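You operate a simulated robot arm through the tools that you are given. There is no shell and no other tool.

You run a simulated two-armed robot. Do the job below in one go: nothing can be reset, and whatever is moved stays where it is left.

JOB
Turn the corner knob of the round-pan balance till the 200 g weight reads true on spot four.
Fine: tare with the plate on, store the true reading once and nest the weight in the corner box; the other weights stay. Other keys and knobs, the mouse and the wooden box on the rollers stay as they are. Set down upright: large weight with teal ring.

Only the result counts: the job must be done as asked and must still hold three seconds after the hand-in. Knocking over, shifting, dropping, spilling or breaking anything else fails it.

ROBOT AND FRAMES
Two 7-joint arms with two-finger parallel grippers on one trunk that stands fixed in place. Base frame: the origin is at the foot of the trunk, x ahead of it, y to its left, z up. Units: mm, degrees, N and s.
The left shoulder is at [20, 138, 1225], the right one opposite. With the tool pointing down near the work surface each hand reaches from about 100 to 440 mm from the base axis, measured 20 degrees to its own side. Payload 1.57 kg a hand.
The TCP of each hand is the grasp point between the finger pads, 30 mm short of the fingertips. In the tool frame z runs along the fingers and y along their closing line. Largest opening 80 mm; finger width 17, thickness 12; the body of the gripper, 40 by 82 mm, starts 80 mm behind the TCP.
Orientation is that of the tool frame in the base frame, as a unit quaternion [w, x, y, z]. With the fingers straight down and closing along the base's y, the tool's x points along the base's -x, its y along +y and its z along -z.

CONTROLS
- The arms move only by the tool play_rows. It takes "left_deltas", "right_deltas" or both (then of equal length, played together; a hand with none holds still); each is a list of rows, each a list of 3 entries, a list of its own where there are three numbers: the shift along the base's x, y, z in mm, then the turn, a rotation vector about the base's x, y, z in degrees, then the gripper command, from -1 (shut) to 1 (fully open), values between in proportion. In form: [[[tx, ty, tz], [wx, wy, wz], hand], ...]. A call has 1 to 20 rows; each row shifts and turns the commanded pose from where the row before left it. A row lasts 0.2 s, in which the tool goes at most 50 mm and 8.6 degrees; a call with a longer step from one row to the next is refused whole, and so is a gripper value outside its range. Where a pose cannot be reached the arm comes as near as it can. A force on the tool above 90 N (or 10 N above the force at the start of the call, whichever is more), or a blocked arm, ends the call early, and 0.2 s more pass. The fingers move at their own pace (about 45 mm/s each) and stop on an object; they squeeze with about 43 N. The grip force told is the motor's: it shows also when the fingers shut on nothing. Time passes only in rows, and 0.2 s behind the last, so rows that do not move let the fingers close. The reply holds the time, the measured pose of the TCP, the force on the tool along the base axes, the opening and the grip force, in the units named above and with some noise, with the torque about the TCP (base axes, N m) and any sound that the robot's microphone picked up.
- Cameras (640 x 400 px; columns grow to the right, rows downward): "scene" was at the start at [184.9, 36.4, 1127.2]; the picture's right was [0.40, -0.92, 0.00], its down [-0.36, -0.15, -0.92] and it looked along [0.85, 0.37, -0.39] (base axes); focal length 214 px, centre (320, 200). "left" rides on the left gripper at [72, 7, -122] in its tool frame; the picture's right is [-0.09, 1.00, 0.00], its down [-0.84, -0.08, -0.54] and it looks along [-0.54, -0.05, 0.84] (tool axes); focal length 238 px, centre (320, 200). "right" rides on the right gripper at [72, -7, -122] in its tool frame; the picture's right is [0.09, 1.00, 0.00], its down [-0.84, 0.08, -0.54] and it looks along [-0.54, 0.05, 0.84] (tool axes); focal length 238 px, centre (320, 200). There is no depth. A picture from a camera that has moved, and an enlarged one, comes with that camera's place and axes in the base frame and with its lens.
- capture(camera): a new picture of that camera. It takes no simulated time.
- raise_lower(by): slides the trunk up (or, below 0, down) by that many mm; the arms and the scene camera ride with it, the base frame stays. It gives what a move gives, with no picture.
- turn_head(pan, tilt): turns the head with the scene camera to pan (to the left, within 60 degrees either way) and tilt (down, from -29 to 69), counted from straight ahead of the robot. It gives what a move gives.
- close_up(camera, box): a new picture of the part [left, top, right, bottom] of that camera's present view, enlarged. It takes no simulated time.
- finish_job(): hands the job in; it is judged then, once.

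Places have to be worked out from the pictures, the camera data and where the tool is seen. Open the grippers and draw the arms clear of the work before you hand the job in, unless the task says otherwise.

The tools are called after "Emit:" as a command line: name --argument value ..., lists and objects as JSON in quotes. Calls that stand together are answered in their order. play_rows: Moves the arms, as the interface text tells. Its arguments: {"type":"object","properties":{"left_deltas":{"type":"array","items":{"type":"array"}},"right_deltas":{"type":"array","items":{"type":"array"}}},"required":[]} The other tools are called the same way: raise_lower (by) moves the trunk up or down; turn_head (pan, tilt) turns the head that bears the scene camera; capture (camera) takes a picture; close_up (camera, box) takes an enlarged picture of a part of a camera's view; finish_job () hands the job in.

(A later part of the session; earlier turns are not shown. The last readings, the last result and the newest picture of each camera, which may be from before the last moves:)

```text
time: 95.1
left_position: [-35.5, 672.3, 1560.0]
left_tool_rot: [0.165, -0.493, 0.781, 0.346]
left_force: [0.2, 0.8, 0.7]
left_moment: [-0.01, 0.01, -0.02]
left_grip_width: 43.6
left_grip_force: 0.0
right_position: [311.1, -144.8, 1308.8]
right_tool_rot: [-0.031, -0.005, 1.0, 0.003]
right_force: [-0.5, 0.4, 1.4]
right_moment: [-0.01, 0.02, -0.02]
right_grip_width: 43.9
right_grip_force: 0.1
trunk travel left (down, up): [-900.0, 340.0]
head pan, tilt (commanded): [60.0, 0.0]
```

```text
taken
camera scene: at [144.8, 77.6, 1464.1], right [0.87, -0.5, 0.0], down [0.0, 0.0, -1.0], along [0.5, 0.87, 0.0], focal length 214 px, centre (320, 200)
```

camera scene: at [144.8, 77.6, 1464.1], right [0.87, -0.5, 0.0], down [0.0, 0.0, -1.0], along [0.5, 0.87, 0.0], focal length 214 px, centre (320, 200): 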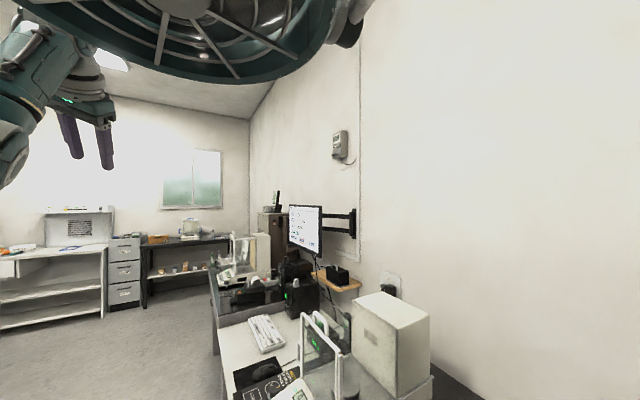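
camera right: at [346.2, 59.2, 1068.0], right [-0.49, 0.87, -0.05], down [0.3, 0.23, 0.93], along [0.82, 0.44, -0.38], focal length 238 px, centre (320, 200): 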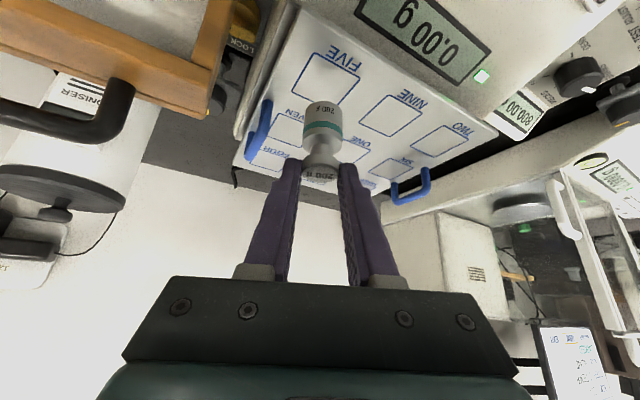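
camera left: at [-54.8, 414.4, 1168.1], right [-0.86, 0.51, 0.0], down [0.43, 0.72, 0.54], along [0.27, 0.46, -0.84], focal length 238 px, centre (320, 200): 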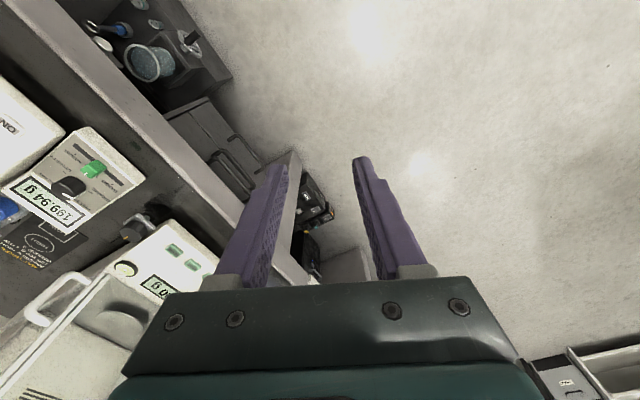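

Steps were slightly too long; I resend with shorter ones.

Emit:
play_rows --left_deltas '[[[-2.5, 29, -30], [0, 0, 0], 0.1], [[-2.5, 29, -30], [0, 0, 0], 0.1], [[-2.5, 29, -30], [0, 0, 0], 0.1], [[-2.5, 29, -30], [0, 0, 0], 0.1], [[-2, 30, -29], [0, 0, 0], 0.1], [[46, -1, 0], [0, 0, -5], 0.1], [[46.5, -5, 0], [0, 0, -5], 0.1], [[46, -9, 0], [0, 0, -5], 0.1], [[45, -13, 0], [0, 0, -5], 0.1], [[44, -17, 0], [0, 0, -5], 0.1], [[42.5, -20, 0], [0, 0, -5], 0.1], [[40.5, -24, 0], [0, 0, -5], 0.1], [[38, -27, 0], [0, 0, -5], 0.1], [[36, -30, 0], [0, 0, -5], 0.1], [[33, -33, 0], [0, 0, -5], 0.1], [[30, -36, 0], [0, 0, -5], 0.1], [[27, -38, 0], [0, 0, -5], 0.1]]'

Emit:
capture --camera "scene"

```text
time: 98.7
left_position: [425.3, 551.0, 1394.4]
left_tool_rot: [0.315, -0.036, 0.923, 0.216]
left_force: [-0.3, -0.2, 0.2]
left_moment: [-0.01, -0.02, 0.0]
left_grip_width: 43.8
left_grip_force: 0.0
left hand out of reach, approached as far as the arm can: row 5
right_position: [311.6, -145.2, 1308.4]
right_tool_rot: [-0.031, -0.007, 0.999, 0.003]
right_force: [-0.4, 0.8, -0.6]
right_moment: [-0.01, 0.01, 0.0]
right_grip_width: 44.3
right_grip_force: 0.0
trunk travel left (down, up): [-900.0, 340.0]
head pan, tilt (commanded): [60.0, 0.0]
```

```text
taken
camera scene: at [144.8, 77.7, 1464.1], right [0.87, -0.5, 0.0], down [0.0, 0.0, -1.0], along [0.5, 0.87, 0.0], focal length 214 px, centre (320, 200)
```

scene: 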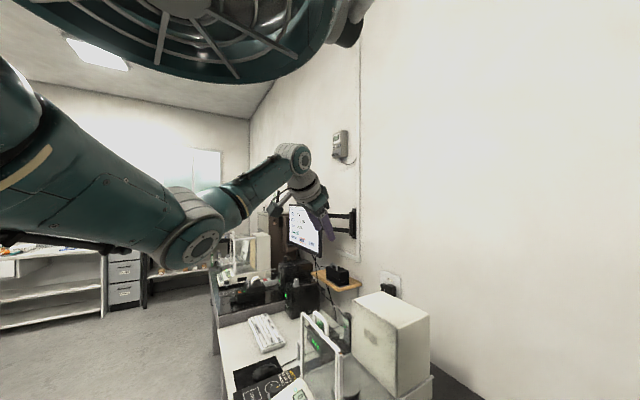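

The elbow is now outward and low — exactly what I wanted. I bring the hand back to the forward pose (yaw 0, 40° tilt) still high above everything.

Emit:
play_rows --left_deltas '[[[5.9, -30, 0], [-2.21, -0.23, -1.25], 0.1], [[5.9, -30, 0], [-2.21, -0.23, -1.25], 0.1], [[5.9, -30, 0], [-2.21, -0.23, -1.25], 0.1], [[5.9, -30, 0], [-2.21, -0.23, -1.25], 0.1], [[5.9, -30, 0], [-2.21, -0.23, -1.25], 0.1], [[5.9, -30, 0], [-2.21, -0.23, -1.25], 0.1], [[5.9, -30, 0], [-2.21, -0.23, -1.25], 0.1], [[5.9, -30, 0], [-2.21, -0.23, -1.25], 0.1], [[5.9, -30, 0], [-2.21, -0.23, -1.25], 0.1], [[5.9, -30, 0], [-2.21, -0.23, -1.25], 0.1]]'

Emit:
capture --camera "scene"

```text
time: 100.9
left_position: [486.3, 250.3, 1394.5]
left_tool_rot: [0.341, -0.001, 0.94, 0.001]
left_force: [-0.4, 0.3, 0.2]
left_moment: [0.0, 0.0, 0.0]
left_grip_width: 44.1
left_grip_force: 0.0
right_position: [310.8, -145.4, 1310.4]
right_tool_rot: [-0.031, -0.006, 0.999, 0.004]
right_force: [0.5, -0.5, -0.2]
right_moment: [-0.02, -0.04, 0.03]
right_grip_width: 44.0
right_grip_force: 0.0
trunk travel left (down, up): [-900.0, 340.0]
head pan, tilt (commanded): [60.0, 0.0]
```

```text
taken
camera scene: at [144.8, 77.7, 1464.1], right [0.87, -0.5, 0.0], down [0.0, 0.0, -1.0], along [0.5, 0.87, 0.0], focal length 214 px, centre (320, 200)
```

scene: 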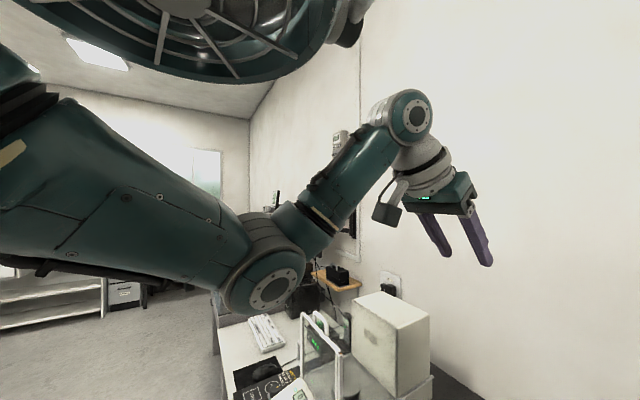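

Elbow is down and outboard now. Lowering the trunk 300 mm back to working height and turning the head slightly right out of the way.

Emit:
turn_head --pan -15 --tilt 35

Emit:
raise_lower --by -300

Emit:
capture --camera "scene"

Emit:
capture --camera "left"

```text
time: 102.4
left_position: [486.7, 251.8, 1396.8]
left_tool_rot: [0.342, -0.001, 0.94, 0.0]
left_force: [-0.1, 0.4, 0.5]
left_moment: [-0.01, 0.02, 0.02]
left_grip_width: 44.3
left_grip_force: 0.0
right_position: [310.3, -145.9, 1309.4]
right_tool_rot: [-0.03, -0.006, 1.0, 0.004]
right_force: [0.2, -0.6, -0.1]
right_moment: [-0.01, 0.02, -0.01]
right_grip_width: 44.1
right_grip_force: 0.0
trunk travel left (down, up): [-900.0, 340.0]
head pan, tilt (commanded): [-15.0, 35.0]
```

```text
time: 105.4
left_position: [486.3, 251.6, 1095.0]
left_tool_rot: [0.342, 0.0, 0.94, 0.0]
left_force: [0.6, -0.2, 0.0]
left_moment: [0.01, 0.0, 0.04]
left_grip_width: 43.9
left_grip_force: 0.1
right_position: [310.6, -145.6, 1008.9]
right_tool_rot: [-0.031, -0.006, 1.0, 0.003]
right_force: [-1.0, -0.4, 0.0]
right_moment: [-0.03, 0.01, -0.03]
right_grip_width: 44.0
right_grip_force: 0.0
trunk travel left (down, up): [-600.0, 640.0]
head pan, tilt (commanded): [-15.0, 35.0]
```

```text
taken
camera scene: at [184.9, -23.1, 1107.9], right [-0.26, -0.97, 0.0], down [-0.55, 0.15, -0.82], along [0.79, -0.21, -0.57], focal length 214 px, centre (320, 200)
```

scene: 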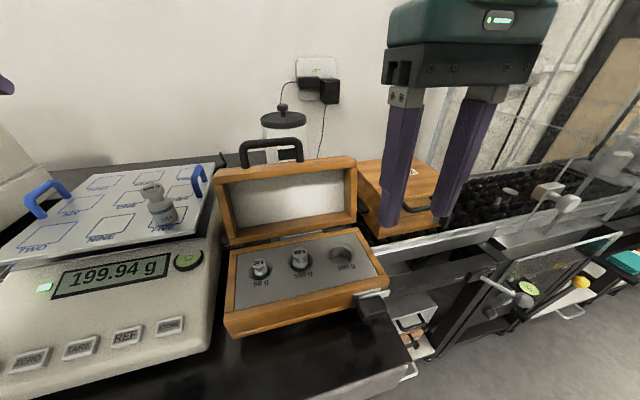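

```text
taken
camera left: at [351.4, 258.6, 1141.2], right [0.07, 1.0, 0.06], down [0.29, -0.08, 0.95], along [0.95, -0.05, -0.3], focal length 238 px, centre (320, 200)
```

left: 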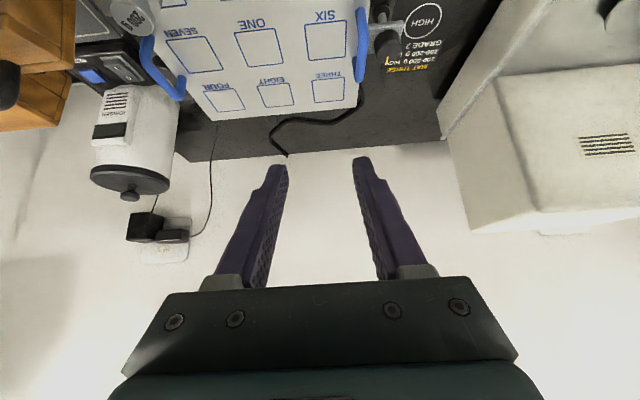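

Left arm is back in a good posture and the weight still reads 199.94 g. Moving the left hand above/behind the weight at 45° tilt.

Emit:
play_rows --left_deltas '[[[-2.8, -10.5, -5.4], [0, -0.42, 0], 0.1], [[-2.8, -10.5, -5.4], [0, -0.42, 0], 0.1], [[-2.8, -10.5, -5.4], [0, -0.42, 0], 0.1], [[-2.8, -10.5, -5.4], [0, -0.42, 0], 0.1], [[-2.8, -10.5, -5.4], [0, -0.42, 0], 0.1], [[-2.8, -10.5, -5.4], [0, -0.42, 0], 0.1], [[-2.8, -10.5, -5.4], [0, -0.42, 0], 0.1], [[-2.8, -10.5, -5.4], [0, -0.42, 0], 0.1], [[-2.8, -10.5, -5.4], [0, -0.42, 0], 0.1], [[-2.8, -10.5, -5.4], [0, -0.42, 0], 0.1], [[-2.8, -10.5, -5.4], [0, -0.42, 0], 0.1], [[-2.8, -10.5, -5.4], [0, -0.42, 0], 0.1]]'

Emit:
capture --camera "left"

Emit:
capture --camera "scene"

```text
time: 108.0
left_position: [452.2, 124.8, 1030.9]
left_tool_rot: [0.384, -0.001, 0.923, 0.0]
left_force: [0.7, 0.5, 0.2]
left_moment: [-0.02, -0.01, 0.0]
left_grip_width: 44.1
left_grip_force: 0.1
right_position: [310.1, -146.2, 1009.8]
right_tool_rot: [-0.031, -0.006, 1.0, 0.003]
right_force: [-0.7, 0.1, -0.2]
right_moment: [0.0, -0.02, -0.02]
right_grip_width: 43.9
right_grip_force: 0.1
trunk travel left (down, up): [-600.0, 640.0]
head pan, tilt (commanded): [-15.0, 35.0]
```

```text
taken
camera left: at [314.5, 132.3, 1064.3], right [0.06, 1.0, 0.07], down [0.21, -0.08, 0.98], along [0.98, -0.05, -0.21], focal length 238 px, centre (320, 200)
```

left: 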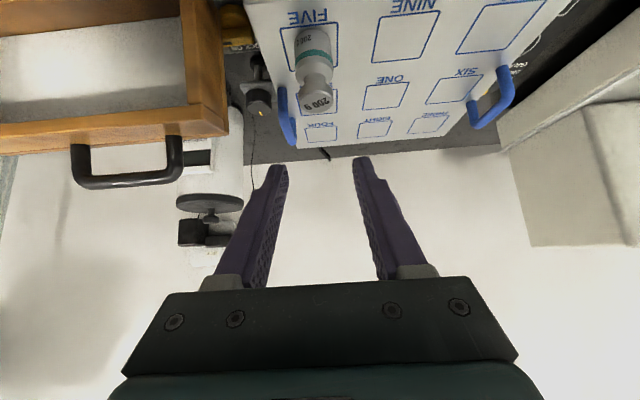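

```text
taken
camera scene: at [184.9, -23.1, 1107.9], right [-0.26, -0.97, 0.0], down [-0.55, 0.15, -0.82], along [0.79, -0.21, -0.57], focal length 214 px, centre (320, 200)
```

scene: 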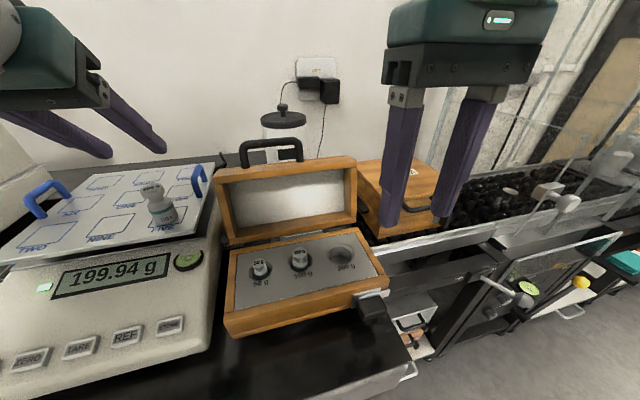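

No contact with the head this time. Zooming to measure the weight relative to the fingers.

Emit:
close_up --camera "left" --box '[250, 10, 390, 180]'

Emit:
close_up --camera "scene" --box '[90, 150, 250, 260]'

```text
2.35 times, centred on (320, 95) of left
camera zoom: at [314.5, 132.3, 1064.3], right [0.06, 1.0, 0.07], down [0.21, -0.08, 0.98], along [0.98, -0.05, -0.21], focal length 561 px, centre (320, 447)
```

zoom: 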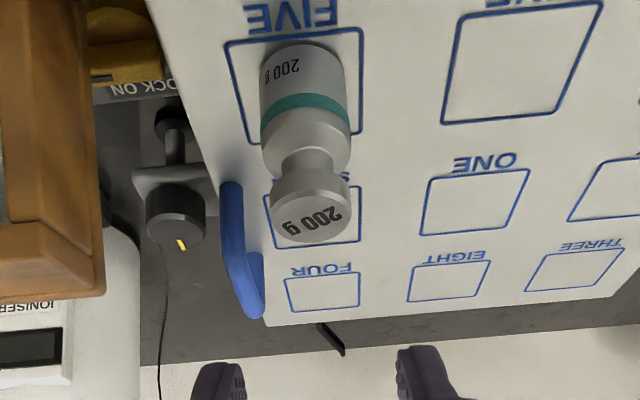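

```text
3.64 times, centred on (170, 205) of scene
camera zoom: at [184.9, -23.1, 1107.9], right [-0.26, -0.97, 0.0], down [-0.55, 0.15, -0.82], along [0.79, -0.21, -0.57], focal length 780 px, centre (866, 182)
```

zoom: 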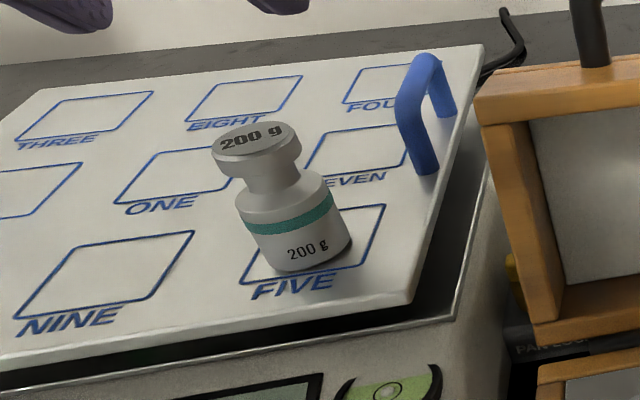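

Weight axis at about (466,127). Descending to the grasp height with a small lateral correction, then check.

Emit:
play_rows --left_deltas '[[[0, 0.5, -8], [0, 0, 0], 0.1], [[0, 0.5, -8], [0, 0, 0], 0.1], [[0, 0.5, -8], [0, 0, 0], 0.1], [[0, 0.5, -8], [0, 0, 0], 0.1], [[0, 0, -8], [0, 0, 0], 0.1], [[0, 0, -8], [0, 0, 0], 0.1], [[0, 0, -3], [0, 0, 0], 0.1]]'

Emit:
close_up --camera "left" --box '[240, 80, 400, 200]'

Emit:
close_up --camera "scene" --box '[60, 130, 220, 260]'

```text
time: 109.6
left_position: [451.0, 128.3, 979.1]
left_tool_rot: [0.384, -0.001, 0.924, 0.001]
left_force: [0.2, -0.1, 0.8]
left_moment: [0.01, 0.02, -0.03]
left_grip_width: 43.9
left_grip_force: 0.1
right_position: [308.9, -146.5, 1008.6]
right_tool_rot: [-0.031, -0.006, 1.0, 0.003]
right_force: [-0.5, 0.2, 0.6]
right_moment: [0.0, 0.0, 0.0]
right_grip_width: 44.0
right_grip_force: 0.0
trunk travel left (down, up): [-600.0, 640.0]
head pan, tilt (commanded): [-15.0, 35.0]
```

```text
3.33 times, centred on (320, 140) of left
camera zoom: at [313.7, 135.4, 1013.3], right [0.06, 1.0, 0.07], down [0.21, -0.08, 0.98], along [0.98, -0.05, -0.21], focal length 794 px, centre (320, 400)
```

zoom: 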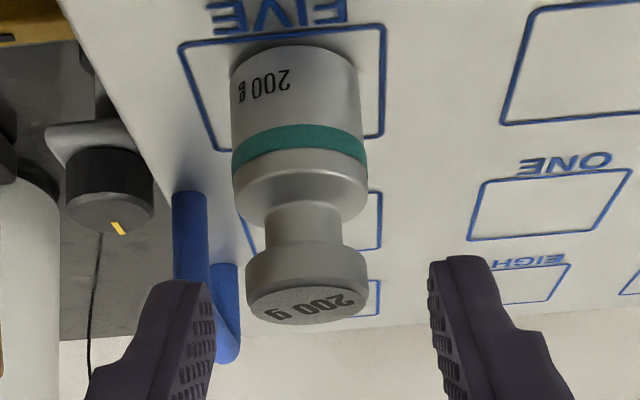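

```text
3.08 times, centred on (140, 195) of scene
camera zoom: at [184.9, -23.1, 1107.9], right [-0.26, -0.97, 0.0], down [-0.55, 0.15, -0.82], along [0.79, -0.21, -0.57], focal length 660 px, centre (874, 215)
```

zoom: 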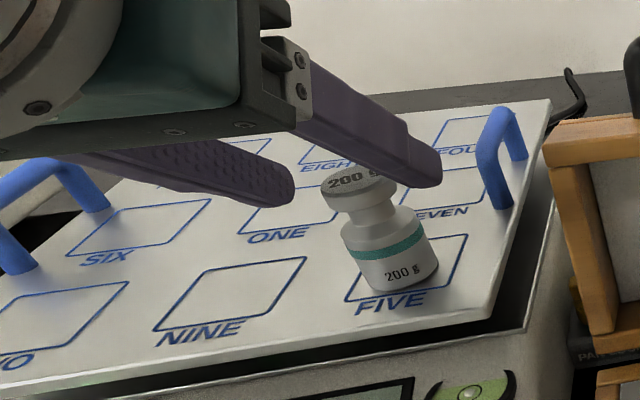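

The hand needs to go about 3 mm to −y and 3.5 mm lower. Adjusting, then closing.

Emit:
play_rows --left_deltas '[[[0, -1.5, -2], [0, 0, 0], 0.1], [[0, -1.5, -1.5], [0, 0, 0], 0.1], [[0, 0, 0], [0, 0, 0], 0.1]]'

Emit:
close_up --camera "left" --box '[240, 80, 400, 200]'

```text
time: 110.4
left_position: [451.6, 123.8, 976.9]
left_tool_rot: [0.384, 0.0, 0.923, 0.0]
left_force: [-0.1, -0.7, -1.2]
left_moment: [0.02, 0.04, -0.02]
left_grip_width: 44.0
left_grip_force: 0.0
right_position: [311.5, -145.1, 1010.5]
right_tool_rot: [-0.03, -0.005, 1.0, 0.004]
right_force: [-0.3, -0.2, -0.3]
right_moment: [-0.04, -0.03, -0.02]
right_grip_width: 43.8
right_grip_force: 0.2
trunk travel left (down, up): [-600.0, 640.0]
head pan, tilt (commanded): [-15.0, 35.0]
```

```text
3.33 times, centred on (320, 140) of left
camera zoom: at [313.8, 131.7, 1010.2], right [0.06, 1.0, 0.07], down [0.21, -0.08, 0.98], along [0.98, -0.05, -0.21], focal length 794 px, centre (320, 400)
```

zoom: 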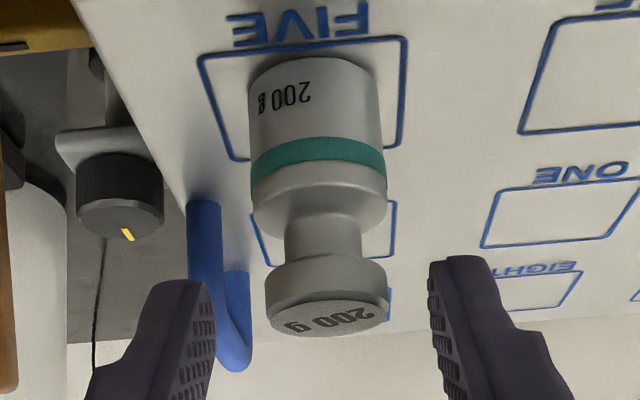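

Centred well. One more millimetre down, then close and hold.

Emit:
play_rows --left_deltas '[[[0, 0.7, -1.5], [0, 0, 0], 0.1], [[0, 0, 0], [0, 0, 0], -0.2], [[0, 0, 0], [0, 0, 0], -0.35], [[0, 0, 0], [0, 0, 0], -1], [[0, 0, 0], [0, 0, 0], -1], [[0, 0, 0], [0, 0, 0], -1], [[0, 0, 0], [0, 0, 0], -1], [[0, 0, 0], [0, 0, 0], -1]]'

Emit:
close_up --camera "left" --box '[240, 80, 400, 200]'

Emit:
close_up --camera "scene" --box '[60, 130, 220, 260]'

```text
time: 112.2
left_position: [451.7, 125.6, 975.3]
left_tool_rot: [0.383, 0.0, 0.924, 0.0]
left_force: [0.3, 0.7, 0.4]
left_moment: [0.01, 0.01, 0.0]
left_grip_width: 23.7
left_grip_force: 35.4
right_position: [310.7, -145.6, 1008.1]
right_tool_rot: [-0.03, -0.006, 1.0, 0.004]
right_force: [-0.6, -0.4, 0.4]
right_moment: [0.0, -0.01, -0.01]
right_grip_width: 44.1
right_grip_force: 0.1
trunk travel left (down, up): [-600.0, 640.0]
head pan, tilt (commanded): [-15.0, 35.0]
```

```text
3.33 times, centred on (320, 140) of left
camera zoom: at [314.0, 132.7, 1009.1], right [0.06, 1.0, 0.07], down [0.21, -0.08, 0.98], along [0.98, -0.05, -0.21], focal length 794 px, centre (320, 400)
```

zoom: 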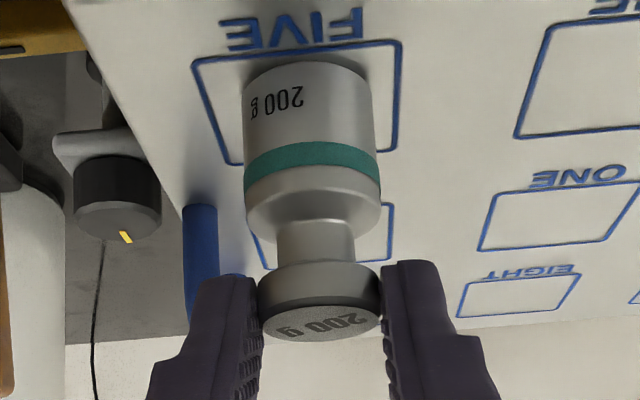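

```text
3.08 times, centred on (140, 195) of scene
camera zoom: at [184.9, -23.1, 1107.9], right [-0.26, -0.97, 0.0], down [-0.55, 0.15, -0.82], along [0.79, -0.21, -0.57], focal length 660 px, centre (874, 215)
```

zoom: 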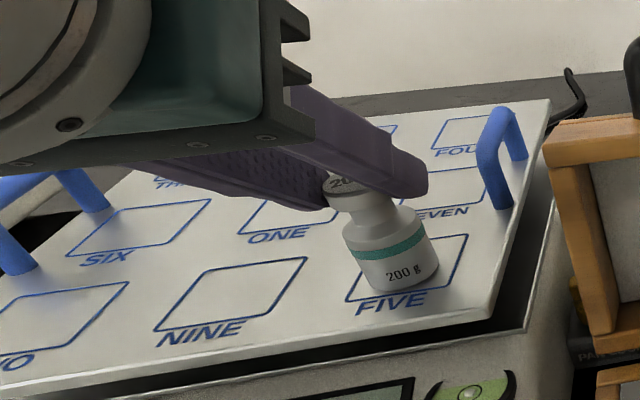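

Gripped (23.7 mm). Slow lift first, then up to clear the plate handle.

Emit:
play_rows --left_deltas '[[[0, 0, 1], [0, 0, 0], -1], [[0, 0, 1], [0, 0, 0], -1], [[0, 0, 1], [0, 0, 0], -1], [[0, 0, 2], [0, 0, 0], -1], [[0, 0, 3], [0, 0, 0], -1], [[0, 0, 3], [0, 0, 0], -1], [[0, 0, 4], [0, 0, 0], -1], [[0, 0, 5], [0, 0, 0], -1], [[0, 0, 5], [0, 0, 0], -1], [[0, 0, 5], [0, 0, 0], -1], [[0, 0, 5], [0, 0, 0], -1], [[0, 0, 5], [0, 0, 0], -1], [[0, 0, 5], [0, 0, 0], -1], [[0, 0, 5], [0, 0, 0], -1]]'

Emit:
capture --camera "left"

Emit:
capture --camera "scene"

```text
time: 115.2
left_position: [452.8, 124.7, 1024.4]
left_tool_rot: [0.383, 0.0, 0.924, 0.001]
left_force: [0.5, 0.5, -2.3]
left_moment: [0.0, 0.05, -0.05]
left_grip_width: 24.2
left_grip_force: 36.2
right_position: [310.7, -146.1, 1009.0]
right_tool_rot: [-0.03, -0.006, 1.0, 0.003]
right_force: [-0.1, -0.6, -0.4]
right_moment: [0.03, 0.02, 0.01]
right_grip_width: 43.7
right_grip_force: 0.1
trunk travel left (down, up): [-600.0, 640.0]
head pan, tilt (commanded): [-15.0, 35.0]
```

```text
taken
camera left: at [313.8, 132.1, 1058.0], right [0.06, 1.0, 0.07], down [0.21, -0.08, 0.98], along [0.98, -0.05, -0.21], focal length 238 px, centre (320, 200)
```

left: 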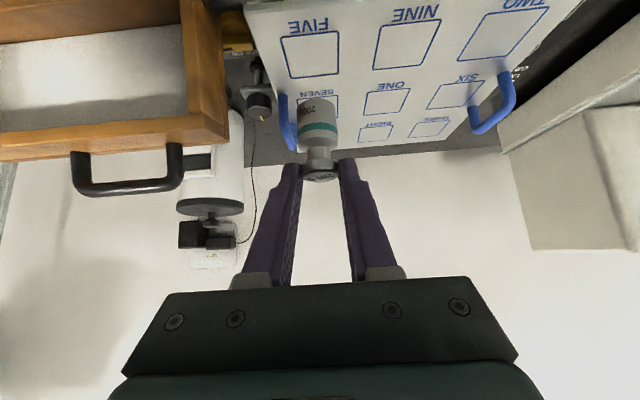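

```text
taken
camera scene: at [184.8, -23.1, 1107.9], right [-0.26, -0.97, 0.0], down [-0.55, 0.15, -0.82], along [0.79, -0.21, -0.57], focal length 214 px, centre (320, 200)
```

scene: 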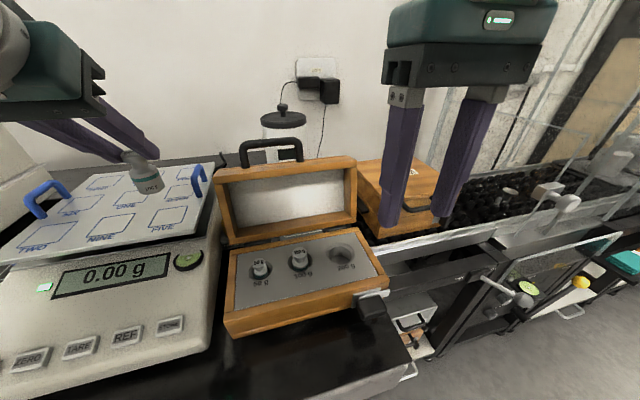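

Weight lifted, display back to 0.00 g. Moving forward 140 mm to above spot FOUR.

Emit:
play_rows --left_deltas '[[[4, 0, 0], [0, 0, 0], -1], [[8, 0, 0], [0, 0, 0], -1], [[10, 0, 0], [0, 0, 0], -1], [[10, 0, 0], [0, 0, 0], -1], [[10, 0, 0], [0, 0, 0], -1], [[10, 0, 0], [0, 0, 0], -1], [[10, 0, 0], [0, 0, 0], -1], [[10, 0, 0], [0, 0, 0], -1], [[10, 0, 0], [0, 0, 0], -1], [[10, 0, 0], [0, 0, 0], -1], [[10, 0, 0], [0, 0, 0], -1], [[10, 0, 0], [0, 0, 0], -1], [[10, 0, 0], [0, 0, 0], -1], [[8, 0, 0], [0, 0, 0], -1], [[6, 0, 0], [0, 0, 0], -1], [[4, 0, 0], [0, 0, 0], -1], [[0, 0, 0], [0, 0, 0], -1]]'

Emit:
capture --camera "left"

Emit:
close_up --camera "scene" --box '[60, 120, 260, 245]'

```text
time: 118.8
left_position: [591.0, 125.6, 1024.8]
left_tool_rot: [0.382, 0.001, 0.924, -0.001]
left_force: [0.2, -0.1, -2.4]
left_moment: [0.0, 0.08, -0.02]
left_grip_width: 23.9
left_grip_force: 35.7
right_position: [311.4, -145.3, 1009.2]
right_tool_rot: [-0.031, -0.006, 1.0, 0.003]
right_force: [0.2, 0.2, 0.3]
right_moment: [0.02, -0.03, 0.0]
right_grip_width: 43.9
right_grip_force: 0.0
trunk travel left (down, up): [-600.0, 640.0]
head pan, tilt (commanded): [-15.0, 35.0]
```

```text
taken
camera left: at [454.0, 132.1, 1058.2], right [0.06, 1.0, 0.07], down [0.21, -0.08, 0.98], along [0.98, -0.05, -0.21], focal length 238 px, centre (320, 200)
```

left: 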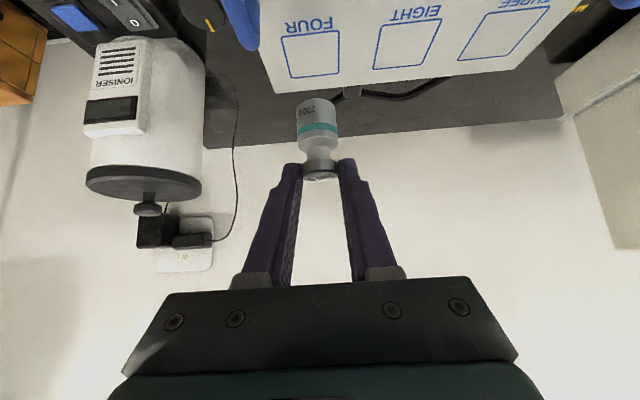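

```text
3.20 times, centred on (160, 182) of scene
camera zoom: at [184.7, -23.1, 1107.9], right [-0.26, -0.97, 0.0], down [-0.55, 0.15, -0.82], along [0.79, -0.21, -0.57], focal length 686 px, centre (832, 256)
```

zoom: 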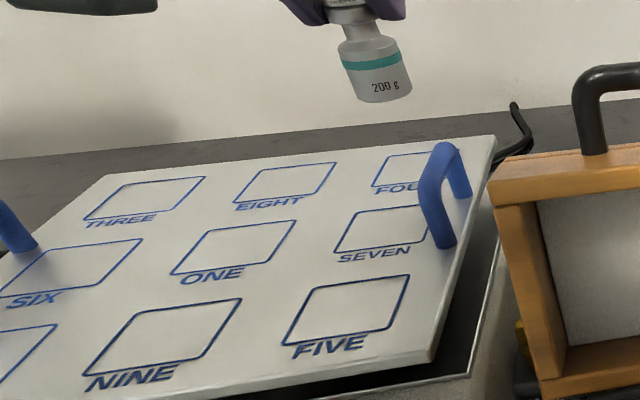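

Over FOUR (spot centre ≈ (607,126)). Lowering to just above contact with a 1.5 mm forward trim.

Emit:
play_rows --left_deltas '[[[0.5, 0, -4], [0, 0, 0], -1], [[0.5, 0, -7], [0, 0, 0], -1], [[0.5, 0, -8], [0, 0, 0], -1], [[0, 0, -8], [0, 0, 0], -1], [[0, 0, -7], [0, 0, 0], -1], [[0, 0, -5], [0, 0, 0], -1], [[0, 0, -3], [0, 0, 0], -1], [[0, 0, -2], [0, 0, 0], -1]]'

Emit:
capture --camera "scene"

Emit:
close_up --camera "left" --box '[240, 20, 400, 190]'

```text
time: 120.6
left_position: [594.6, 124.8, 980.2]
left_tool_rot: [0.382, 0.0, 0.924, 0.001]
left_force: [0.1, 0.8, -1.9]
left_moment: [0.01, 0.04, 0.01]
left_grip_width: 24.1
left_grip_force: 36.1
right_position: [311.2, -146.1, 1008.8]
right_tool_rot: [-0.031, -0.006, 1.0, 0.004]
right_force: [-0.2, 0.4, -0.2]
right_moment: [0.0, -0.03, 0.03]
right_grip_width: 44.2
right_grip_force: 0.1
trunk travel left (down, up): [-600.0, 640.0]
head pan, tilt (commanded): [-15.0, 35.0]
```

```text
taken
camera scene: at [184.7, -23.1, 1107.9], right [-0.26, -0.97, 0.0], down [-0.55, 0.15, -0.82], along [0.79, -0.21, -0.57], focal length 214 px, centre (320, 200)
```

scene: 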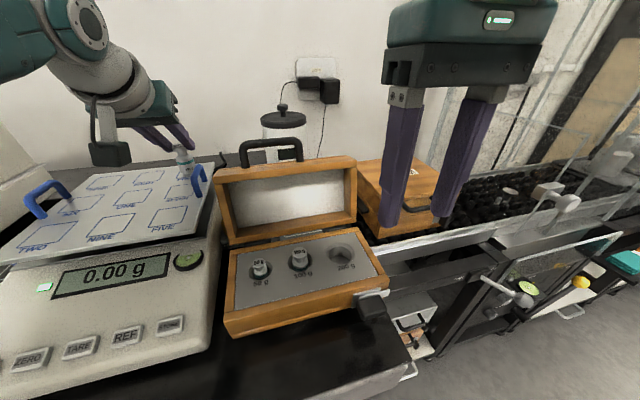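

```text
2.35 times, centred on (320, 105) of left
camera zoom: at [455.9, 132.4, 1014.5], right [0.06, 1.0, 0.07], down [0.21, -0.08, 0.97], along [0.98, -0.05, -0.21], focal length 561 px, centre (320, 424)
```

zoom: 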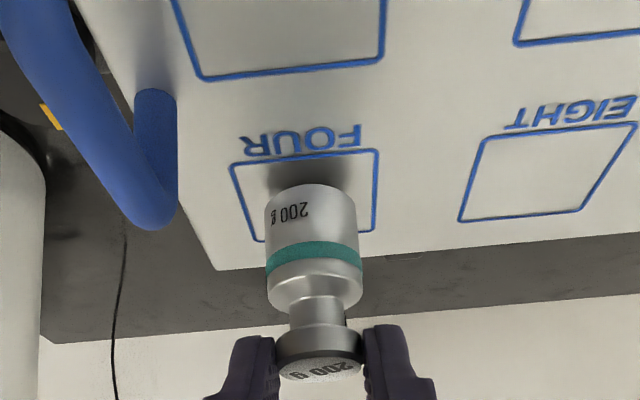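

Base is centred in the FOUR square, still just above. Final slow lowering.

Emit:
play_rows --left_deltas '[[[0, 0, -1], [0, 0, 0], -1], [[0, 0, -1], [0, 0, 0], -1], [[0, 0, -1], [0, 0, 0], -1], [[0, 0, 0], [0, 0, 0], -1]]'

Emit:
close_up --camera "scene" --box '[20, 130, 220, 300]'

```text
time: 121.6
left_position: [593.1, 123.9, 977.6]
left_tool_rot: [0.383, 0.0, 0.924, 0.0]
left_force: [0.1, 0.6, -2.0]
left_moment: [0.0, 0.02, 0.02]
left_grip_width: 24.3
left_grip_force: 36.1
right_position: [311.1, -145.0, 1009.0]
right_tool_rot: [-0.031, -0.006, 1.0, 0.003]
right_force: [1.0, 0.7, -0.1]
right_moment: [0.04, 0.01, -0.04]
right_grip_width: 43.9
right_grip_force: 0.0
trunk travel left (down, up): [-600.0, 640.0]
head pan, tilt (commanded): [-15.0, 35.0]
```

```text
2.35 times, centred on (120, 215) of scene
camera zoom: at [184.7, -23.1, 1107.9], right [-0.26, -0.97, 0.0], down [-0.55, 0.15, -0.82], along [0.79, -0.21, -0.57], focal length 505 px, centre (791, 165)
```

zoom: 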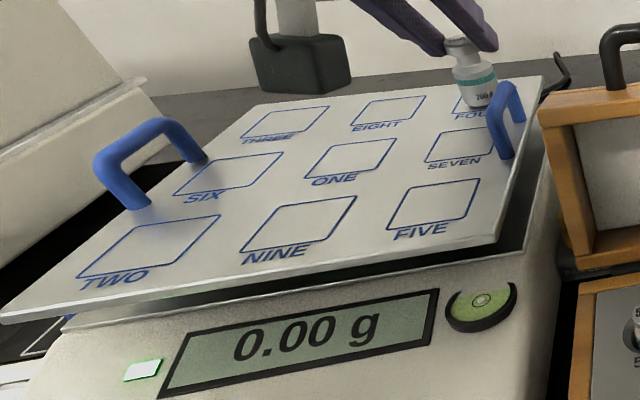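

Still not touching. Continuing 0.7 mm steps until contact shows.

Emit:
play_rows --left_deltas '[[[0, 0, -0.8], [0, 0, 0], -1], [[0, 0, -0.8], [0, 0, 0], -1], [[0, 0, 0], [0, 0, 0], -1]]'

Emit:
close_up --camera "scene" --box '[20, 130, 220, 300]'

```text
time: 122.4
left_position: [592.7, 125.0, 975.7]
left_tool_rot: [0.383, 0.0, 0.924, 0.0]
left_force: [-0.2, -0.5, -2.0]
left_moment: [-0.01, 0.06, 0.04]
left_grip_width: 23.9
left_grip_force: 36.3
right_position: [311.1, -145.5, 1010.0]
right_tool_rot: [-0.03, -0.007, 1.0, 0.004]
right_force: [-0.3, -0.1, -0.1]
right_moment: [0.02, 0.02, -0.01]
right_grip_width: 44.1
right_grip_force: 0.1
trunk travel left (down, up): [-600.0, 640.0]
head pan, tilt (commanded): [-15.0, 35.0]
```

```text
2.35 times, centred on (120, 215) of scene
camera zoom: at [184.7, -23.1, 1107.9], right [-0.26, -0.97, 0.0], down [-0.55, 0.15, -0.82], along [0.79, -0.21, -0.57], focal length 505 px, centre (791, 165)
```

zoom: 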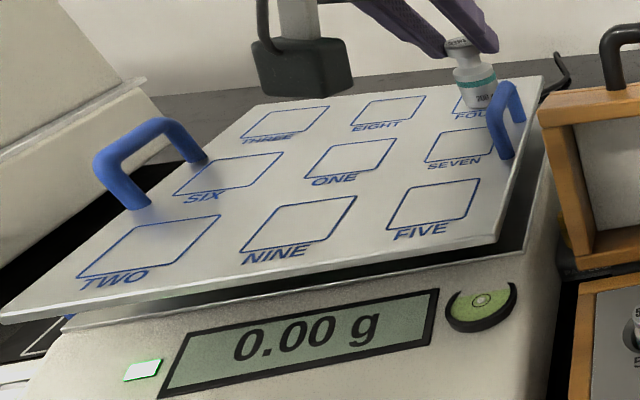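

Still 0.00 g; another 1.5 mm.

Emit:
play_rows --left_deltas '[[[0, 0, -0.5], [0, 0, 0], -1], [[0, 0, -0.5], [0, 0, 0], -1], [[0, 0, -0.5], [0, 0, 0], -1], [[0, 0, 0], [0, 0, 0], -1]]'

Emit:
close_up --camera "scene" --box '[20, 130, 220, 300]'

```text
time: 123.4
left_position: [593.8, 124.8, 975.4]
left_tool_rot: [0.383, 0.0, 0.924, 0.0]
left_force: [-0.7, -0.1, 0.7]
left_moment: [0.05, 0.09, 0.02]
left_grip_width: 23.9
left_grip_force: 35.8
right_position: [312.0, -146.1, 1008.3]
right_tool_rot: [-0.031, -0.005, 0.999, 0.003]
right_force: [-0.9, 0.7, 0.1]
right_moment: [0.01, -0.03, 0.02]
right_grip_width: 43.9
right_grip_force: 0.0
trunk travel left (down, up): [-600.0, 640.0]
head pan, tilt (commanded): [-15.0, 35.0]
```

```text
2.35 times, centred on (120, 215) of scene
camera zoom: at [184.9, -23.0, 1107.9], right [-0.26, -0.97, 0.0], down [-0.55, 0.15, -0.82], along [0.79, -0.21, -0.57], focal length 505 px, centre (791, 165)
```

zoom: 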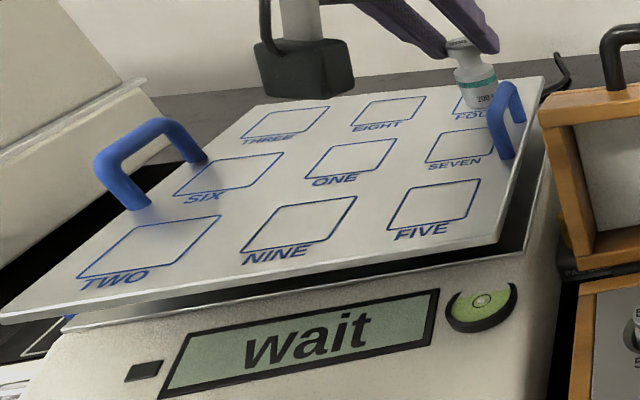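

Contact made (force now +0.7 N). Releasing gently.

Emit:
play_rows --left_deltas '[[[0, 0, 0], [0, 0, 0], -0.36], [[0, 0, 0], [0, 0, 0], -0.3], [[0, 0, 0], [0, 0, 0], -0.2], [[0, 0, 0], [0, 0, 0], -0.1], [[0, 0, 0], [0, 0, 0], 0.05], [[0, 0, 0], [0, 0, 0], 0.1], [[0, 0, 0], [0, 0, 0], 0.1]]'

Emit:
close_up --camera "scene" --box '[20, 130, 220, 300]'

Emit:
close_up --camera "left" --box '[220, 20, 400, 190]'

```text
time: 125.0
left_position: [594.2, 124.2, 976.3]
left_tool_rot: [0.384, 0.0, 0.923, 0.0]
left_force: [-0.1, -0.2, -0.8]
left_moment: [-0.01, -0.01, 0.02]
left_grip_width: 43.8
left_grip_force: 0.0
right_position: [310.8, -145.9, 1008.8]
right_tool_rot: [-0.031, -0.006, 1.0, 0.004]
right_force: [-0.1, 0.0, 0.7]
right_moment: [0.01, 0.0, -0.04]
right_grip_width: 44.1
right_grip_force: 0.0
trunk travel left (down, up): [-600.0, 640.0]
head pan, tilt (commanded): [-15.0, 35.0]
```

```text
2.35 times, centred on (120, 215) of scene
camera zoom: at [184.9, -23.1, 1107.9], right [-0.26, -0.97, 0.0], down [-0.55, 0.15, -0.82], along [0.79, -0.21, -0.57], focal length 505 px, centre (791, 165)
```

zoom: 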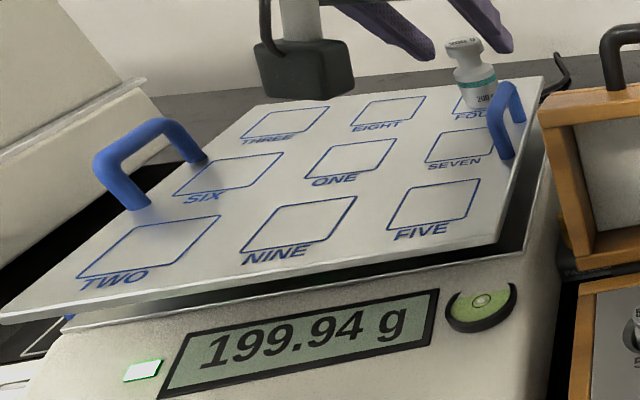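

```text
2.35 times, centred on (310, 105) of left
camera zoom: at [456.0, 132.1, 1008.8], right [0.06, 1.0, 0.07], down [0.21, -0.08, 0.98], along [0.98, -0.05, -0.21], focal length 561 px, centre (344, 424)
```

zoom: 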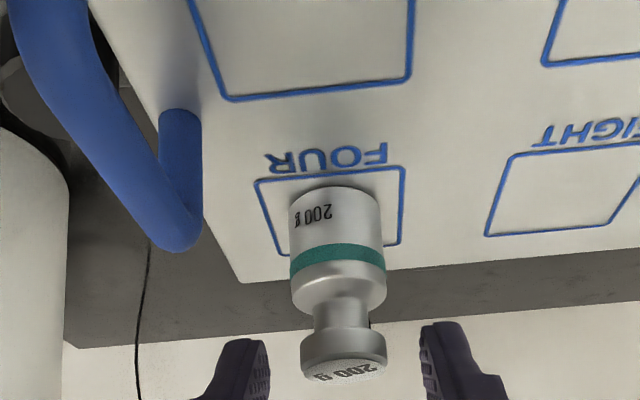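

Weight stands on FOUR and reads about 199.94 g. I withdraw along the finger axis and zoom on the display.

Emit:
play_rows --left_deltas '[[[-3.5, 0, 3.5], [0, 0, 0], 0.1], [[-7, 0, 7], [0, 0, 0], 0.1], [[-7, 0, 7], [0, 0, 0], 0.1], [[-7, 0, 7], [0, 0, 0], 0.1], [[-7, 0, 7], [0, 0, 0], 0.1], [[-7, 0, 10], [0, 0, 0], 0.1], [[-7, 0, 15], [0, 0, 0], 0.1], [[-7, 0, 15], [0, 0, 0], 0.1], [[0, 5, 15], [0, 0, 0], 0.1], [[0, 10, 10], [0, 0, 0], 0.1]]'

Emit:
close_up --camera "scene" --box '[30, 230, 220, 310]'

Emit:
capture --camera "left"

```text
time: 127.2
left_position: [541.4, 140.6, 1071.2]
left_tool_rot: [0.383, 0.001, 0.924, -0.001]
left_force: [0.5, -1.0, -0.2]
left_moment: [-0.01, -0.03, -0.03]
left_grip_width: 44.1
left_grip_force: 0.0
right_position: [310.5, -145.2, 1009.1]
right_tool_rot: [-0.031, -0.006, 1.0, 0.004]
right_force: [0.0, -0.4, 0.5]
right_moment: [-0.03, 0.0, 0.0]
right_grip_width: 44.1
right_grip_force: 0.1
trunk travel left (down, up): [-600.0, 640.0]
head pan, tilt (commanded): [-15.0, 35.0]
```

```text
3.37 times, centred on (125, 270) of scene
camera zoom: at [184.9, -23.1, 1107.9], right [-0.26, -0.97, 0.0], down [-0.55, 0.15, -0.82], along [0.79, -0.21, -0.57], focal length 722 px, centre (977, -36)
```

zoom: 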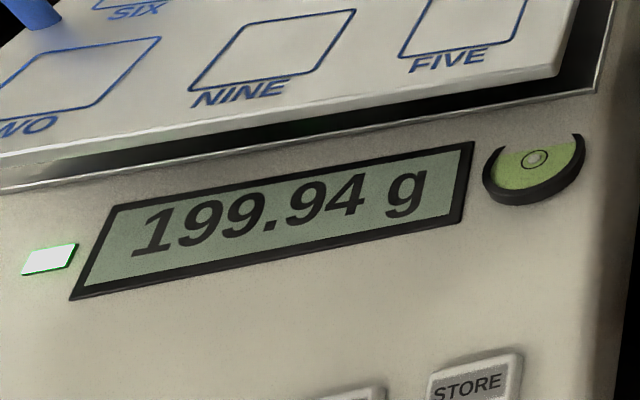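

```text
taken
camera left: at [403.7, 146.7, 1105.1], right [0.07, 1.0, 0.07], down [0.21, -0.08, 0.98], along [0.98, -0.05, -0.21], focal length 238 px, centre (320, 200)
```

left: 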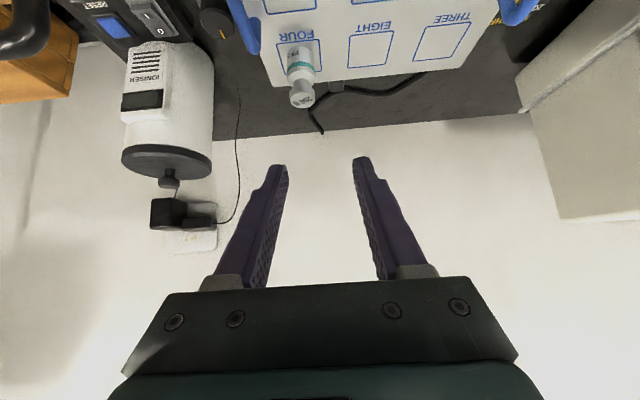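

The scale reads 199.94 g on FOUR, so the CORNER knob must raise it by 0.06 g. I move the left hand above and in front of the knob for a close look at its geometry.

Emit:
play_rows --left_deltas '[[[-7.2, 13.9, -3], [0, 1.8, 0], 0.5], [[-7.2, 13.9, -3], [0, 1.8, 0], 0.5], [[-7.2, 13.9, -3], [0, 1.8, 0], 0.5], [[-7.2, 13.9, -3], [0, 1.8, 0], 0.5], [[-7.2, 13.9, -3], [0, 1.8, 0], 0.5], [[-7.2, 13.9, -3], [0, 1.8, 0], 0.5], [[-7.2, 13.9, -3], [0, 1.8, 0], 0.5], [[-7.2, 13.9, -3], [0, 1.8, 0], 0.5], [[-7.2, 13.9, -3], [0, 1.8, 0], 0.5], [[-7.2, 13.9, -3], [0, 1.8, 0], 0.5], [[-7.2, 13.9, -3], [0, 1.8, 0], 0.5], [[-7.2, 13.9, -5], [0, 1.8, 0], 0.5], [[-7.2, 13.9, -10], [0, 1.8, 0], 0.5], [[-7.2, 13.9, -10], [0, 1.8, 0], 0.5]]'

Emit:
capture --camera "left"

Emit:
close_up --camera "left" --box '[250, 50, 410, 180]'

```text
time: 130.2
left_position: [441.0, 334.5, 1012.4]
left_tool_rot: [0.173, 0.0, 0.985, 0.001]
left_force: [0.0, 0.3, 0.3]
left_moment: [0.0, -0.01, 0.02]
left_grip_width: 60.0
left_grip_force: 0.1
right_position: [311.1, -145.7, 1008.1]
right_tool_rot: [-0.03, -0.006, 1.0, 0.003]
right_force: [-0.4, 0.1, -0.3]
right_moment: [-0.02, 0.01, -0.03]
right_grip_width: 44.0
right_grip_force: 0.1
trunk travel left (down, up): [-600.0, 640.0]
head pan, tilt (commanded): [-15.0, 35.0]
```

```text
taken
camera left: at [330.8, 342.2, 1101.6], right [0.09, 1.0, 0.03], down [0.6, -0.08, 0.79], along [0.79, -0.05, -0.61], focal length 238 px, centre (320, 200)
```

left: 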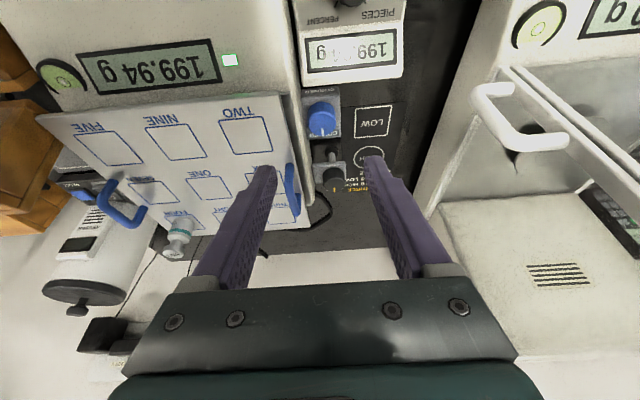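

```text
3.08 times, centred on (330, 115) of left
camera zoom: at [330.8, 342.2, 1101.6], right [0.09, 1.0, 0.03], down [0.6, -0.08, 0.79], along [0.79, -0.05, -0.61], focal length 733 px, centre (289, 462)
```

zoom: 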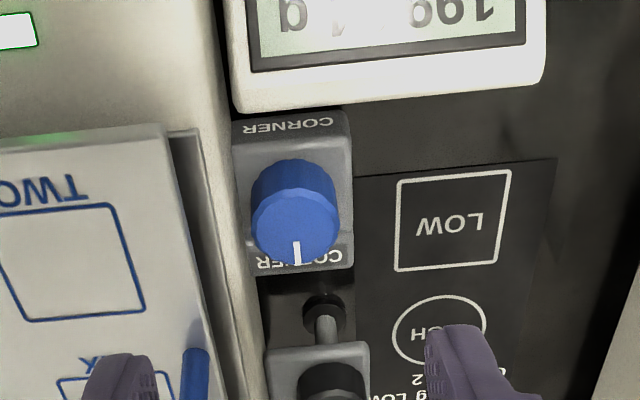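

The knob is ≈33 mm wide, only ≈14 mm tall, top at about (493,338,864), with just ~6 mm to the housing, so a pinch won't fit. I'll turn it by pressing the two fingertips on its top and twisting. First I raise both hands a bit and lower the trunk 80 mm for reach.

Emit:
play_rows --left_deltas '[[[0, 0, 10], [0, -2, 0], -0.2], [[0, 0, 10], [0, -2, 0], -0.5], [[0, 0, 10], [0, -2, 0], -0.8], [[0, 0, 10], [0, -2, 0], -0.85], [[0, 0, 10], [0, -2, 0], -0.85], [[0, 0, 10], [0, -2, 0], -0.85]]' --right_deltas '[[[0, 0, 5], [0, 0, 0], 0.1], [[0, 0, 5], [0, 0, 0], 0.1], [[0, 0, 5], [0, 0, 0], 0.1], [[0, 0, 5], [0, 0, 0], 0.1], [[0, 0, 5], [0, 0, 0], 0.1], [[0, 0, 5], [0, 0, 0], 0.1]]'

Emit:
raise_lower --by -80

Emit:
capture --camera "left"

Emit:
capture --camera "scene"

```text
time: 131.6
left_position: [441.0, 335.6, 1072.0]
left_tool_rot: [0.275, 0.0, 0.961, 0.0]
left_force: [-0.4, 0.3, -0.2]
left_moment: [-0.03, 0.0, 0.01]
left_grip_width: 6.0
left_grip_force: 0.2
right_position: [311.6, -145.7, 1039.4]
right_tool_rot: [-0.031, -0.006, 1.0, 0.003]
right_force: [0.1, 0.4, 0.0]
right_moment: [0.01, 0.0, -0.02]
right_grip_width: 43.8
right_grip_force: 0.1
trunk travel left (down, up): [-600.0, 640.0]
head pan, tilt (commanded): [-15.0, 35.0]
```

```text
time: 132.8
left_position: [441.0, 335.6, 991.5]
left_tool_rot: [0.275, 0.0, 0.962, 0.0]
left_force: [-0.3, 0.4, -0.2]
left_moment: [0.0, -0.01, -0.03]
left_grip_width: 6.1
left_grip_force: 0.1
right_position: [311.3, -146.8, 959.4]
right_tool_rot: [-0.031, -0.006, 0.999, 0.003]
right_force: [0.3, -0.8, 0.3]
right_moment: [-0.03, 0.01, 0.02]
right_grip_width: 44.1
right_grip_force: 0.0
trunk travel left (down, up): [-520.0, 720.0]
head pan, tilt (commanded): [-15.0, 35.0]
```

```text
taken
camera left: at [314.5, 342.8, 1056.5], right [0.08, 1.0, 0.05], down [0.42, -0.08, 0.9], along [0.9, -0.05, -0.43], focal length 238 px, centre (320, 200)
```

left: 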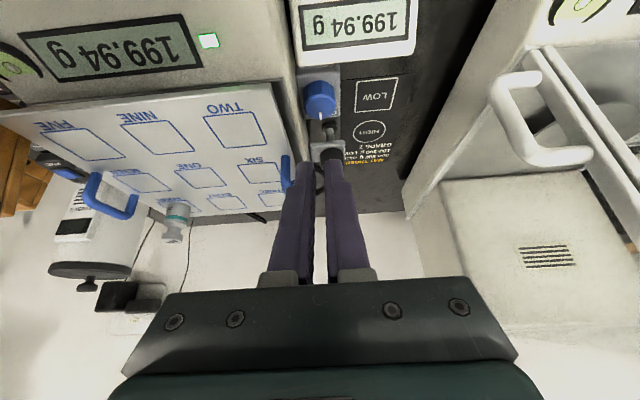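

```text
taken
camera scene: at [185.0, -23.1, 1027.9], right [-0.26, -0.97, 0.0], down [-0.55, 0.15, -0.82], along [0.79, -0.21, -0.57], focal length 214 px, centre (320, 200)
```

scene: 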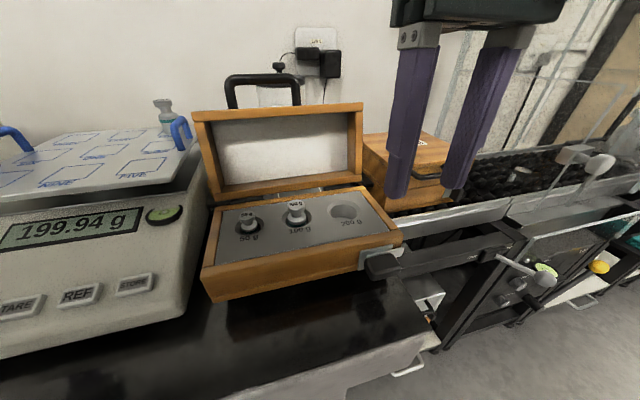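

Good. Zoom on the knob from this new viewpoint to refine its position by triangulation.

Emit:
close_up --camera "left" --box '[270, 60, 370, 190]'

Emit:
turn_head --pan 10 --tilt 25

Emit:
capture --camera "scene"

```text
3.08 times, centred on (320, 125) of left
camera zoom: at [314.5, 342.8, 1056.5], right [0.08, 1.0, 0.05], down [0.42, -0.08, 0.9], along [0.9, -0.05, -0.43], focal length 733 px, centre (320, 431)
```

zoom: 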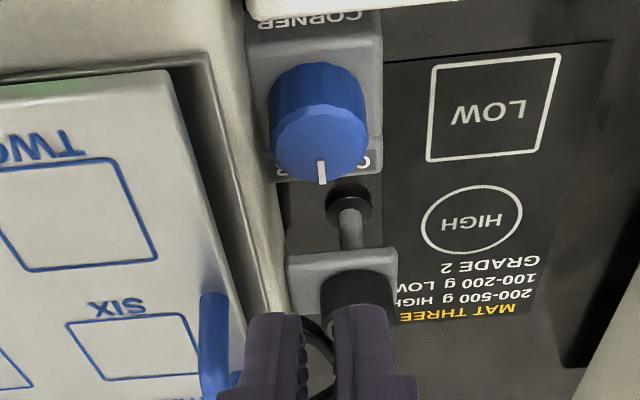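

```text
time: 133.7
left_position: [440.8, 336.0, 991.9]
left_tool_rot: [0.274, 0.0, 0.962, 0.0]
left_force: [-1.2, -0.1, 0.5]
left_moment: [-0.01, -0.01, 0.01]
left_grip_width: 6.1
left_grip_force: 0.0
right_position: [311.8, -145.9, 959.3]
right_tool_rot: [-0.03, -0.007, 1.0, 0.003]
right_force: [-0.1, -0.5, -0.1]
right_moment: [0.0, -0.01, 0.0]
right_grip_width: 43.9
right_grip_force: 0.0
trunk travel left (down, up): [-520.0, 720.0]
head pan, tilt (commanded): [10.0, 25.0]
```

```text
taken
camera scene: at [190.6, 15.6, 1043.6], right [0.17, -0.98, 0.0], down [-0.42, -0.07, -0.91], along [0.89, 0.16, -0.42], focal length 214 px, centre (320, 200)
```

scene: 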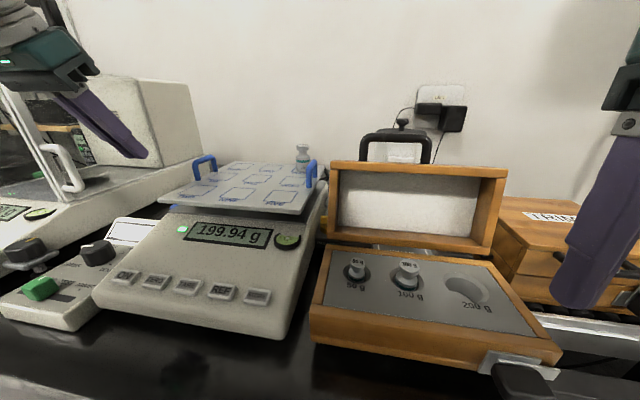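

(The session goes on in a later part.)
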